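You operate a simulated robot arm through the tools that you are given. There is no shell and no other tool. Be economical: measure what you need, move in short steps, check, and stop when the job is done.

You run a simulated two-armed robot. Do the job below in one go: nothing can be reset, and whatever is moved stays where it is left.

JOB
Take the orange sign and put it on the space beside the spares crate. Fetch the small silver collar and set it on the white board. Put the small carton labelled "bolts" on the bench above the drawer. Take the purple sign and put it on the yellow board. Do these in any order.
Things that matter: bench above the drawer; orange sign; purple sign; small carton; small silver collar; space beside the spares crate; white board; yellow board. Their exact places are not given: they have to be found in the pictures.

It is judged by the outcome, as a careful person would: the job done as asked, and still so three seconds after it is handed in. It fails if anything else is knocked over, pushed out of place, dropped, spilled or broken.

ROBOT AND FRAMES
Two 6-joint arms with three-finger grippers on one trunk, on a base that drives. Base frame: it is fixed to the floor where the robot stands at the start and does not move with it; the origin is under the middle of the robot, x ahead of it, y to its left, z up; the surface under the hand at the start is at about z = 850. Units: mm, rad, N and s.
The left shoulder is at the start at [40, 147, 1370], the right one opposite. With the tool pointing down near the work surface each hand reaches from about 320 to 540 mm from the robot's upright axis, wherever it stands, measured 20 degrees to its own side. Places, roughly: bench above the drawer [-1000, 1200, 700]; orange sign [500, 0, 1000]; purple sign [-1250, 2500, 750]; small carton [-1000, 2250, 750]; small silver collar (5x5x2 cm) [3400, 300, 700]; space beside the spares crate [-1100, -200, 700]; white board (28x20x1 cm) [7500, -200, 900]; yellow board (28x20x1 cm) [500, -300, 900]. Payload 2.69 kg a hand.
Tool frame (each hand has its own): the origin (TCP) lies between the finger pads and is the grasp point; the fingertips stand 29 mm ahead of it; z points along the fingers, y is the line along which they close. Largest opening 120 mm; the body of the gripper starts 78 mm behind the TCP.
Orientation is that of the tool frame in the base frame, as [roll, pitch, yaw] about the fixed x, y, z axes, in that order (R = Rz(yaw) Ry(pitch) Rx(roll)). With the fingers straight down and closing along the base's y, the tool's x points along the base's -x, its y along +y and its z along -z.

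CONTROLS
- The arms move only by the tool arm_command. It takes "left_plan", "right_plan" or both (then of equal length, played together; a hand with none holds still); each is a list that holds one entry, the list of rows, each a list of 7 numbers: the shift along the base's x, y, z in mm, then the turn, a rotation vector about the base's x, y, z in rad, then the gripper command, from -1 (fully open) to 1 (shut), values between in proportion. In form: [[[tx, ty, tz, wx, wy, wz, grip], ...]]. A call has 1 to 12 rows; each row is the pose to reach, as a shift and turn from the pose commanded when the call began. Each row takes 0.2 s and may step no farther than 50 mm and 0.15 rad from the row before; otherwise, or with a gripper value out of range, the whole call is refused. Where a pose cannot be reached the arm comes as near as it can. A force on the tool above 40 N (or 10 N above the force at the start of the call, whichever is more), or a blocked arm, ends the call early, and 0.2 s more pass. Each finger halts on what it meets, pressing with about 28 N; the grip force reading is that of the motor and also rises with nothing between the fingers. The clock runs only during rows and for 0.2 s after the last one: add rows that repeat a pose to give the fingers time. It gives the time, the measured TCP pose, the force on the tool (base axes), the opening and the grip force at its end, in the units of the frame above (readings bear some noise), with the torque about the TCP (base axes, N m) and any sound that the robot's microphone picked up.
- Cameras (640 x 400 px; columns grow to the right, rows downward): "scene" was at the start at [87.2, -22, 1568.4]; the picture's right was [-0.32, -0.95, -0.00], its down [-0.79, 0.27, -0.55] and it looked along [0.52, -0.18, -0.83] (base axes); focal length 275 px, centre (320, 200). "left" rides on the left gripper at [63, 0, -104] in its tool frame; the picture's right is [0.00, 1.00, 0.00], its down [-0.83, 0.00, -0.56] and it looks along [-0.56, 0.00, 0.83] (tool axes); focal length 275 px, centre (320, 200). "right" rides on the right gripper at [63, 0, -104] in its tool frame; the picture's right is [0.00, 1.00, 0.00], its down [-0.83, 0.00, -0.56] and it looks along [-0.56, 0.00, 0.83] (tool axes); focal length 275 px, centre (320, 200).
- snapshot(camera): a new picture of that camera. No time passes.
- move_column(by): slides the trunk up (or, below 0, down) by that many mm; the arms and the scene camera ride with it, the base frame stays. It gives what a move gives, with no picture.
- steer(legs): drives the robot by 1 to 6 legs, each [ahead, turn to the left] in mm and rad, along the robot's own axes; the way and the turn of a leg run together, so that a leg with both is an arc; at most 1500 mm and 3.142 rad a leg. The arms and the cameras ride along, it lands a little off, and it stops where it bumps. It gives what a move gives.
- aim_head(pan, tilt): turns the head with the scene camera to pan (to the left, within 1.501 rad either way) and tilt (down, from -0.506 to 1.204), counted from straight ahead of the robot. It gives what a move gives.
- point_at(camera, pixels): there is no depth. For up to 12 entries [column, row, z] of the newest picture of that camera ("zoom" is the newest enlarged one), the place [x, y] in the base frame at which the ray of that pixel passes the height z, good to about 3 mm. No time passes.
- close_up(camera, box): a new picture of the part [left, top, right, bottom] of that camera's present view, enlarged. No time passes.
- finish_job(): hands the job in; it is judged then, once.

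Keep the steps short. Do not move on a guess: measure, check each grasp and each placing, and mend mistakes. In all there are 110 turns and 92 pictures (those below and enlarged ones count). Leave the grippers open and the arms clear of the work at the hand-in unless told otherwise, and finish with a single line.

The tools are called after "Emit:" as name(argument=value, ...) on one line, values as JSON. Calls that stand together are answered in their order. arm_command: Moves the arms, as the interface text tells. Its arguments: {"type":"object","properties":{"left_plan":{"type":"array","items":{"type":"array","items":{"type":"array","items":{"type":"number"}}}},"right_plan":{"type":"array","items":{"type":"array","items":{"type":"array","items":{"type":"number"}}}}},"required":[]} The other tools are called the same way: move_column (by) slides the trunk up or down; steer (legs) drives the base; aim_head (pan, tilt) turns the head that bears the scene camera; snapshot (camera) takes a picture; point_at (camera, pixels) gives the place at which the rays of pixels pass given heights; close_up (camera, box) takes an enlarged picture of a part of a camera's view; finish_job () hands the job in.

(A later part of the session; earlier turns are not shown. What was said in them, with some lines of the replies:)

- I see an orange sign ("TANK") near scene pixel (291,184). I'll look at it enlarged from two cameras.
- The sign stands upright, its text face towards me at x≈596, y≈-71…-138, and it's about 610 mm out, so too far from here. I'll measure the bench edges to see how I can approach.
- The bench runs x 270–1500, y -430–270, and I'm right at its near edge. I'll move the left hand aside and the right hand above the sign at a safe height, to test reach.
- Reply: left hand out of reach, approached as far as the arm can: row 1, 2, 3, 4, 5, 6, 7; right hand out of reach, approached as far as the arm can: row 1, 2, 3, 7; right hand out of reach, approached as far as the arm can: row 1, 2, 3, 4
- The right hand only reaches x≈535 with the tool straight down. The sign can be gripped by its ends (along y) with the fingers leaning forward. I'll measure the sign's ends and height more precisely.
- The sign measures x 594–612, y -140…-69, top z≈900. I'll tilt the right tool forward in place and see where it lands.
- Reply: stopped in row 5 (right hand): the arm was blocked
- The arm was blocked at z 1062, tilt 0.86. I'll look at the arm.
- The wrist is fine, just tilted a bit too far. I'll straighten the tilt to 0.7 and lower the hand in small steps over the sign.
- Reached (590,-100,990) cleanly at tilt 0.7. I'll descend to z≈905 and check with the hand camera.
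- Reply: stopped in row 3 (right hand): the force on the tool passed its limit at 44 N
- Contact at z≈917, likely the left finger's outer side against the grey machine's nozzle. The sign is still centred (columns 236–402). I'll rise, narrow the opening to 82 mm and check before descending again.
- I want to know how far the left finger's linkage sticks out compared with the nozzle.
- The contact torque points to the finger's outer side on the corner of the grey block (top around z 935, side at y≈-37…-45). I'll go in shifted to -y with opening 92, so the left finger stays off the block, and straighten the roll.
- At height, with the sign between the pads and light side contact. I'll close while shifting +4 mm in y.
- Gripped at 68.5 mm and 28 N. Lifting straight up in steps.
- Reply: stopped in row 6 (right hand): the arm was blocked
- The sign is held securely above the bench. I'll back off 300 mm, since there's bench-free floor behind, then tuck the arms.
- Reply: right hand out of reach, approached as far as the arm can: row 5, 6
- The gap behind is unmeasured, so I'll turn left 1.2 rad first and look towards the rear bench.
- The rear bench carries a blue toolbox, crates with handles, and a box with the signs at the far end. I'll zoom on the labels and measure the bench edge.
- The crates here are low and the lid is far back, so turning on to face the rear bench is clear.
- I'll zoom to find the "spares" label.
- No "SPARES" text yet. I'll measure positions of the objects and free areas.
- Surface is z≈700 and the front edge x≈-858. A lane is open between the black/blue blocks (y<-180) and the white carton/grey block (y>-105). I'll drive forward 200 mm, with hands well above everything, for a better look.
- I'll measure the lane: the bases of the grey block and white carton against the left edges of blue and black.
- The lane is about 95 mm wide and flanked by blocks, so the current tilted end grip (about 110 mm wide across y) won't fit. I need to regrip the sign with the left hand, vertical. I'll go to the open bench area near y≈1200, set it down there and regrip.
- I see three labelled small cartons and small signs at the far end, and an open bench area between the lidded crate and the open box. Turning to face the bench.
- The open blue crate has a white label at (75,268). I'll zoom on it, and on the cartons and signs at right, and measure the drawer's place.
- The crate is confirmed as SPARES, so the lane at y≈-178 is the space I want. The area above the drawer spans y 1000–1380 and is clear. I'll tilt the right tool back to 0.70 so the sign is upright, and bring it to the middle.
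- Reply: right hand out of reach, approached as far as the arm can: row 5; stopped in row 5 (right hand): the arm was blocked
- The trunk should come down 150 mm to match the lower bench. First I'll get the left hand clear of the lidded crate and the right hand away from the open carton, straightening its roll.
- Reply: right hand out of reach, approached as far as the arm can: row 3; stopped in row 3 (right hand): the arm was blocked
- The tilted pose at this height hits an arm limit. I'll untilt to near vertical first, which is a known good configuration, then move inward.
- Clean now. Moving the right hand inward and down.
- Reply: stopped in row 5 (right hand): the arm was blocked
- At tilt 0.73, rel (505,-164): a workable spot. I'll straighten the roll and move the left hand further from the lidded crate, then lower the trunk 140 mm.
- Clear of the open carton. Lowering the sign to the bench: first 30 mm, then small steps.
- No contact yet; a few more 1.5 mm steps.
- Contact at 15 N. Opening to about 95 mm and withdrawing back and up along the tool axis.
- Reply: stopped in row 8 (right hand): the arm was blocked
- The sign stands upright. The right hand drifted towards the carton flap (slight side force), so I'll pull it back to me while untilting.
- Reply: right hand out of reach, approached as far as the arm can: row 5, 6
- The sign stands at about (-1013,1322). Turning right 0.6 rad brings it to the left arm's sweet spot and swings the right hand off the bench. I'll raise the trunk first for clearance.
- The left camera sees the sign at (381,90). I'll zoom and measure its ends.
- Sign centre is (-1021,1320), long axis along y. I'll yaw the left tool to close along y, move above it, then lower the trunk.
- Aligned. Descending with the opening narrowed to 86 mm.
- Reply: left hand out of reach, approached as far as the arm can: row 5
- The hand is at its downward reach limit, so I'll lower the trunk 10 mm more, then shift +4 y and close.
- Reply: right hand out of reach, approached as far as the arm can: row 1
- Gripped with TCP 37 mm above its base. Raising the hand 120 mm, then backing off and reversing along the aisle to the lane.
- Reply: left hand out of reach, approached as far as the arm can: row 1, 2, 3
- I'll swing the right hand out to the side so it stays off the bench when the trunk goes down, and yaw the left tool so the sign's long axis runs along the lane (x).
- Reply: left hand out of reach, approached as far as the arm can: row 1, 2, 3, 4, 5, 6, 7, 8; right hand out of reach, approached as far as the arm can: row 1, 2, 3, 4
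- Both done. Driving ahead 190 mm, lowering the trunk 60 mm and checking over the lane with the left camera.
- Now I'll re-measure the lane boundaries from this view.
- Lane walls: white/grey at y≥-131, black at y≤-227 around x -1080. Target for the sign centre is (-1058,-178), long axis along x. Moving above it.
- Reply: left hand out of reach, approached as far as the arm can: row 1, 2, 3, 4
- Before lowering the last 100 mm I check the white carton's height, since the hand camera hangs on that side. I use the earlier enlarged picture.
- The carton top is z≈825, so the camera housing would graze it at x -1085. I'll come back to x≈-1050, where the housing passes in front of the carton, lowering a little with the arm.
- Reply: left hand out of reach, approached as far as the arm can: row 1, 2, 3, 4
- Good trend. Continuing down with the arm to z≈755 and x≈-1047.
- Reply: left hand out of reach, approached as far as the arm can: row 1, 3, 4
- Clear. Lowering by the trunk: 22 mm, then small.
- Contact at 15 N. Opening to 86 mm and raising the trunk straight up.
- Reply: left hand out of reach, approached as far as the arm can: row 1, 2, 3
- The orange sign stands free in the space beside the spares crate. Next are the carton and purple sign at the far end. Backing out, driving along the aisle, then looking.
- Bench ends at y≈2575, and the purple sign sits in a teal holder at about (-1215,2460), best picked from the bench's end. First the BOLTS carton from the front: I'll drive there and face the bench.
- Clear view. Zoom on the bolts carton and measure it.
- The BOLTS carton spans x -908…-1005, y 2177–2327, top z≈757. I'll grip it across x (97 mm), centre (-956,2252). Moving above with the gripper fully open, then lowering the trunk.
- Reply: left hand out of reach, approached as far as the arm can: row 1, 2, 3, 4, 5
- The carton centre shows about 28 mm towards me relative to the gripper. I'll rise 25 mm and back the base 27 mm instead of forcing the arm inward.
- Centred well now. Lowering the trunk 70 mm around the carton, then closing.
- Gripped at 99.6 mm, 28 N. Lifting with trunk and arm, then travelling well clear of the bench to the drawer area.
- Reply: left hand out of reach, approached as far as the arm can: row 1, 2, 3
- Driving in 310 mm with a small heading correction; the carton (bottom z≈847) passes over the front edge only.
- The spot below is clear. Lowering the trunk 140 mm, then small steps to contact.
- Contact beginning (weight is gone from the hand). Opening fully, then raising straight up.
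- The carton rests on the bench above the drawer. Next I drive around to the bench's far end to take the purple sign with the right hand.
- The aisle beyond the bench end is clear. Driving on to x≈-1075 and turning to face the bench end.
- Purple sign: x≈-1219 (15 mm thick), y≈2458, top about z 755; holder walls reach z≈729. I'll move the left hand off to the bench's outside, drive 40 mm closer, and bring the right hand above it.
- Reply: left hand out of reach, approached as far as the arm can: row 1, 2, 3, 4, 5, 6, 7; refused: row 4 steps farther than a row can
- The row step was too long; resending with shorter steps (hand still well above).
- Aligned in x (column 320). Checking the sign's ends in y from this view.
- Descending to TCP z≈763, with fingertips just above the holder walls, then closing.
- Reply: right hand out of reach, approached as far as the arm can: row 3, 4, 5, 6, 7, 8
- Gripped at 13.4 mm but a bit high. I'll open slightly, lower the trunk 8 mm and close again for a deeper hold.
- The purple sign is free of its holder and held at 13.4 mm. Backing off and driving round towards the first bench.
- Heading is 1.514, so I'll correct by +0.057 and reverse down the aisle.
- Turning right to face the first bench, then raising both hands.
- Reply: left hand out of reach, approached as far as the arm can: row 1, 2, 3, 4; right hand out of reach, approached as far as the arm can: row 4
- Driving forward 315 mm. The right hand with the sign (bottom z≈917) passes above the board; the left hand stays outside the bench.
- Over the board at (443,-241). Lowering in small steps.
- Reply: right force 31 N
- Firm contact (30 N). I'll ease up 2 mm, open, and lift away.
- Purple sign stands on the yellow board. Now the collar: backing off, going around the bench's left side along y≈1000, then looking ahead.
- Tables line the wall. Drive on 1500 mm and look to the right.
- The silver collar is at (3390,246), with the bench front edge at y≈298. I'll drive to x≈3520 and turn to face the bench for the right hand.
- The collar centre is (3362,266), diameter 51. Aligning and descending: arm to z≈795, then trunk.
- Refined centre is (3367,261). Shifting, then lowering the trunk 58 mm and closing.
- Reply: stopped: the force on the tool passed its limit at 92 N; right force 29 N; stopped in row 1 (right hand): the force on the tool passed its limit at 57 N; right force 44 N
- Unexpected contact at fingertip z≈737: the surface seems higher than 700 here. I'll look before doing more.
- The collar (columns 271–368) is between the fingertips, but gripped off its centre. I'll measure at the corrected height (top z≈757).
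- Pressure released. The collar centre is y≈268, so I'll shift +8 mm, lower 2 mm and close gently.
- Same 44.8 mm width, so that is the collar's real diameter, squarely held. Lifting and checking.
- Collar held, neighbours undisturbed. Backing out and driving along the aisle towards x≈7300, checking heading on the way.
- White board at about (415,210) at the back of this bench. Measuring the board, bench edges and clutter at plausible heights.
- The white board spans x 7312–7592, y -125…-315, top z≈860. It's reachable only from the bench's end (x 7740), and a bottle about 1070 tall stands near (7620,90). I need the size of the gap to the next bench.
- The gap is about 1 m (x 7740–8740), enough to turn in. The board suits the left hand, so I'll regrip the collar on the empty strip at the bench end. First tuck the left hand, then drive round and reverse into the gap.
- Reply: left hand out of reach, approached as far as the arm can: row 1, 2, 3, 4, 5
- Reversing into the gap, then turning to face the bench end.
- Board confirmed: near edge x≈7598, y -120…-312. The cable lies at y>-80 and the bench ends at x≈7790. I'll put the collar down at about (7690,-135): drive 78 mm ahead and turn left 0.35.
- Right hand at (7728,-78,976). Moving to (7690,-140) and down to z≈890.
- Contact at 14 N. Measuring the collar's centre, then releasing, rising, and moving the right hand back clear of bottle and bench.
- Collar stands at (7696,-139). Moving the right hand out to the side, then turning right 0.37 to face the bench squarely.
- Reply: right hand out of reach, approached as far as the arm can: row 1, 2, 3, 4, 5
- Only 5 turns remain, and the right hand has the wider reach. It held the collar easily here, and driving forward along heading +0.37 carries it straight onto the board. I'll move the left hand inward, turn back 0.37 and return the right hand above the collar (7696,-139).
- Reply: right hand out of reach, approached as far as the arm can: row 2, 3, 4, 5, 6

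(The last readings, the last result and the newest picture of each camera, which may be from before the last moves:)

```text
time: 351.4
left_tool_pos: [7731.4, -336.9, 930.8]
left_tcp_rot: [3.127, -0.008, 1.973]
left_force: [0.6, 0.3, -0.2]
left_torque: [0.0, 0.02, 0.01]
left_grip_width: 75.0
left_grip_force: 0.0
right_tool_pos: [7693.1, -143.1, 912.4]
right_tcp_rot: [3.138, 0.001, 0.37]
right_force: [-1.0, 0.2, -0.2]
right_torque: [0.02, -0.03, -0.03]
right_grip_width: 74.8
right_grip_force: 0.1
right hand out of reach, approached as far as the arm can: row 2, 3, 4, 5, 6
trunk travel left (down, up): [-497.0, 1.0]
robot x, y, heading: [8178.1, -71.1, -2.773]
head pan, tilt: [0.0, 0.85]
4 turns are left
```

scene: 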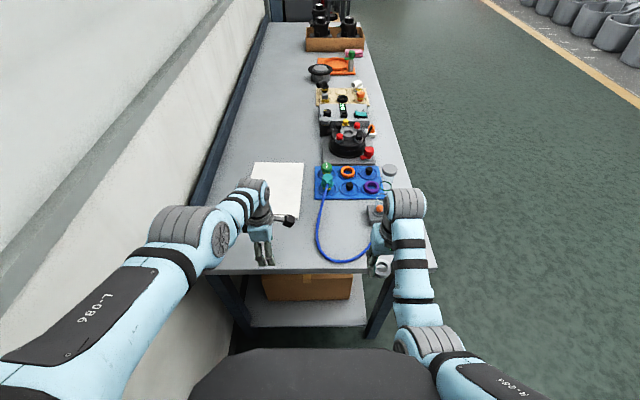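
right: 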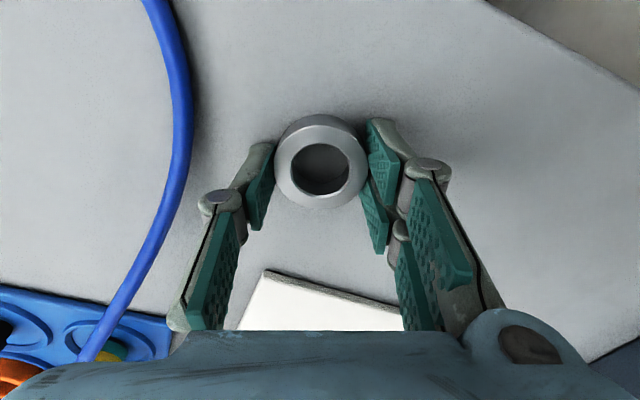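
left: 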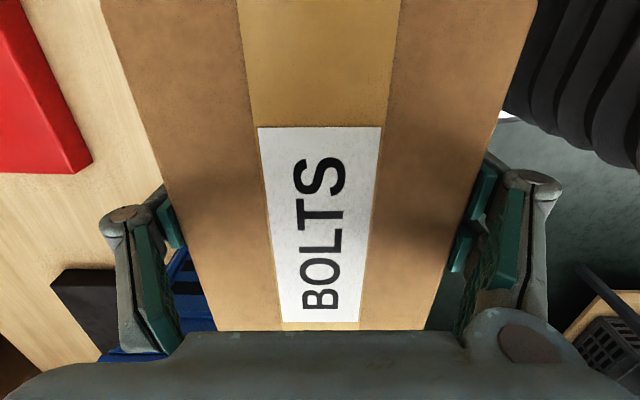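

Exactly back over the collar. Now descend, close, lift, drive 105 mm forward and extend over the board, checking with the hand camera.

Emit:
arm_command(right_plan=[[[1, 2, -15, 0, 0, 0, -0.25], [1, 2, -27, 0, 0, 0, -0.25], [1, 2, -31.5, 0, 0, 0, -0.25], [1, 2, -31.5, 0, 0, 0, 0.1], [1, 2, -31.5, 0, 0, 0, 0.45], [1, 2, -31.5, 0, 0, 0, 0.5], [1, 2, -31.5, 0, 0, 0, 0.5], [1, 2, -10, 0, 0, 0, 0.5], [1, 2, 12, 0, 0, 0, 0.5]]])

Emit:
steer(legs=[[105, 0]])

Emit:
arm_command(right_plan=[[[-14, -2, -5, 0, 0, 0, 0.5], [-28, -5, -12, 0, 0, 0, 0.5]]])

Emit:
snapshot(camera="right")

```text
time: 353.4
left_tool_pos: [7732.4, -336.7, 932.6]
left_tcp_rot: [3.13, -0.008, 1.975]
left_force: [0.4, 0.5, -0.5]
left_torque: [0.02, -0.02, 0.01]
left_grip_width: 74.9
left_grip_force: 0.0
right_tool_pos: [7695.8, -137.5, 924.9]
right_tcp_rot: [3.138, 0.002, 0.37]
right_force: [-0.1, -0.1, -0.8]
right_torque: [0.02, 0.03, 0.02]
right_grip_width: 44.8
right_grip_force: 28.3
trunk travel left (down, up): [-497.0, 1.0]
robot x, y, heading: [8180.8, -70.1, -2.779]
head pan, tilt: [0.0, 0.85]
```

```text
time: 354.6
left_tool_pos: [7645.4, -370.7, 938.0]
left_tcp_rot: [3.14, -0.006, 1.978]
left_force: [2.2, 0.0, 1.2]
left_torque: [-0.04, 0.13, -0.02]
left_grip_width: 75.2
left_grip_force: 0.3
right_tool_pos: [7609.4, -173.0, 931.4]
right_tcp_rot: [3.137, 0.014, 0.374]
right_force: [0.4, 0.1, -1.6]
right_torque: [0.08, 0.05, -0.02]
right_grip_width: 44.7
right_grip_force: 28.5
trunk travel left (down, up): [-497.0, 1.0]
robot x, y, heading: [8080.3, -105.7, -2.774]
head pan, tilt: [0.0, 0.85]
```

```text
time: 355.2
left_tool_pos: [7635.9, -374.7, 931.1]
left_tcp_rot: [3.13, -0.007, 1.975]
left_force: [1.6, 0.1, 0.2]
left_torque: [0.01, 0.01, 0.01]
left_grip_width: 75.0
left_grip_force: 0.2
right_tool_pos: [7572.1, -179.6, 913.5]
right_tcp_rot: [3.137, 0.003, 0.372]
right_force: [0.0, 0.4, -0.9]
right_torque: [-0.02, 0.01, 0.0]
right_grip_width: 44.5
right_grip_force: 28.1
trunk travel left (down, up): [-497.0, 1.0]
robot x, y, heading: [8084.1, -110.6, -2.77]
head pan, tilt: [0.0, 0.85]
```

```text
2 pictures are left
3 turns are left
```

right: 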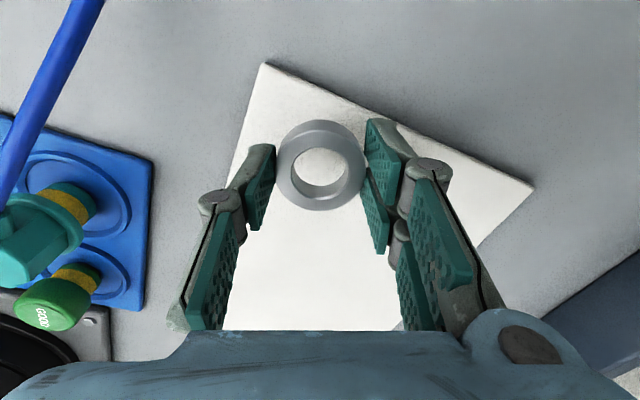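

Held at 44.5 mm over the board, but near its edge. I'll drive 22 mm more, lower to contact, release, rise and take a check picture.

Emit:
steer(legs=[[22, 0]])

Emit:
arm_command(right_plan=[[[0, 0, -10, 0, 0, 0, 0.5], [0, 0, -17, 0, 0, 0, 0.5], [0, 0, -20, 0, 0, 0, 0.5], [0, 0, -22, 0, 0, 0, 0.5], [0, 0, -23, 0, 0, 0, 0.5], [0, 0, -24, 0, 0, 0, 0.5]]])

Emit:
arm_command(right_plan=[[[0, 0, 0, 0, 0, 0, 0.2], [0, 0, 0, 0, 0, 0, -0.15], [0, 0, 0, 0, 0, 0, -0.25], [0, 0, 25, 0, 0, 0, -0.25], [0, 0, 55, 0, 0, 0, -0.25], [10, 5, 85, 0, 0, 0, -0.5]]])

Emit:
snapshot(camera="right")

```text
time: 356.0
left_tool_pos: [7621.3, -380.5, 935.0]
left_tcp_rot: [3.135, -0.006, 1.977]
left_force: [1.0, 1.0, 1.1]
left_torque: [-0.02, 0.06, 0.01]
left_grip_width: 75.0
left_grip_force: 0.0
right_tool_pos: [7556.5, -184.9, 918.0]
right_tcp_rot: [3.138, 0.009, 0.373]
right_force: [0.6, -0.3, -1.1]
right_torque: [-0.02, 0.04, 0.01]
right_grip_width: 44.7
right_grip_force: 28.4
trunk travel left (down, up): [-497.0, 1.0]
robot x, y, heading: [8061.7, -116.5, -2.772]
head pan, tilt: [0.0, 0.85]
```

```text
time: 357.4
left_tool_pos: [7617.5, -382.2, 932.0]
left_tcp_rot: [3.129, -0.009, 1.976]
left_force: [-0.1, -0.6, 0.9]
left_torque: [0.03, -0.02, -0.02]
left_grip_width: 75.0
left_grip_force: 0.0
right_tool_pos: [7553.0, -188.2, 890.7]
right_tcp_rot: [3.139, 0.009, 0.372]
right_force: [-2.4, 0.0, 14.6]
right_torque: [0.02, -0.19, -0.02]
right_grip_width: 44.7
right_grip_force: 28.0
trunk travel left (down, up): [-497.0, 1.0]
robot x, y, heading: [8061.2, -115.1, -2.773]
head pan, tilt: [0.0, 0.85]
```

```text
time: 358.8
left_tool_pos: [7615.7, -380.6, 932.9]
left_tcp_rot: [3.13, -0.009, 1.973]
left_force: [0.1, 0.0, -0.8]
left_torque: [-0.01, 0.02, -0.01]
left_grip_width: 75.2
left_grip_force: 0.0
right_tool_pos: [7565.3, -182.2, 975.4]
right_tcp_rot: [3.136, 0.003, 0.372]
right_force: [0.2, 0.4, -0.6]
right_torque: [-0.01, 0.03, 0.03]
right_grip_width: 89.8
right_grip_force: 0.1
trunk travel left (down, up): [-497.0, 1.0]
robot x, y, heading: [8059.5, -112.3, -2.772]
head pan, tilt: [0.0, 0.85]
```

```text
1 pictures are left
2 turns are left
```

right: 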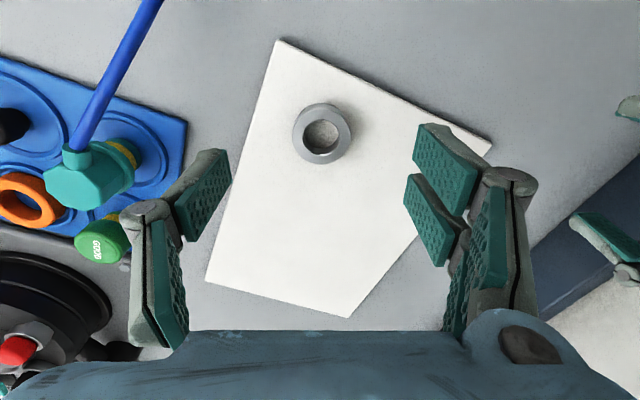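

The collar rests fully on the white board, both grippers are open and the hands are raised clear. All four items are placed, so I'm handing in.

Emit:
finish_job()

```text
The job is handed in.
```

All four items are placed and the job is handed in: the orange sign beside the spares crate, the "bolts" carton on the bench above the drawer, the purple sign on the yellow board and the silver collar on the white board.
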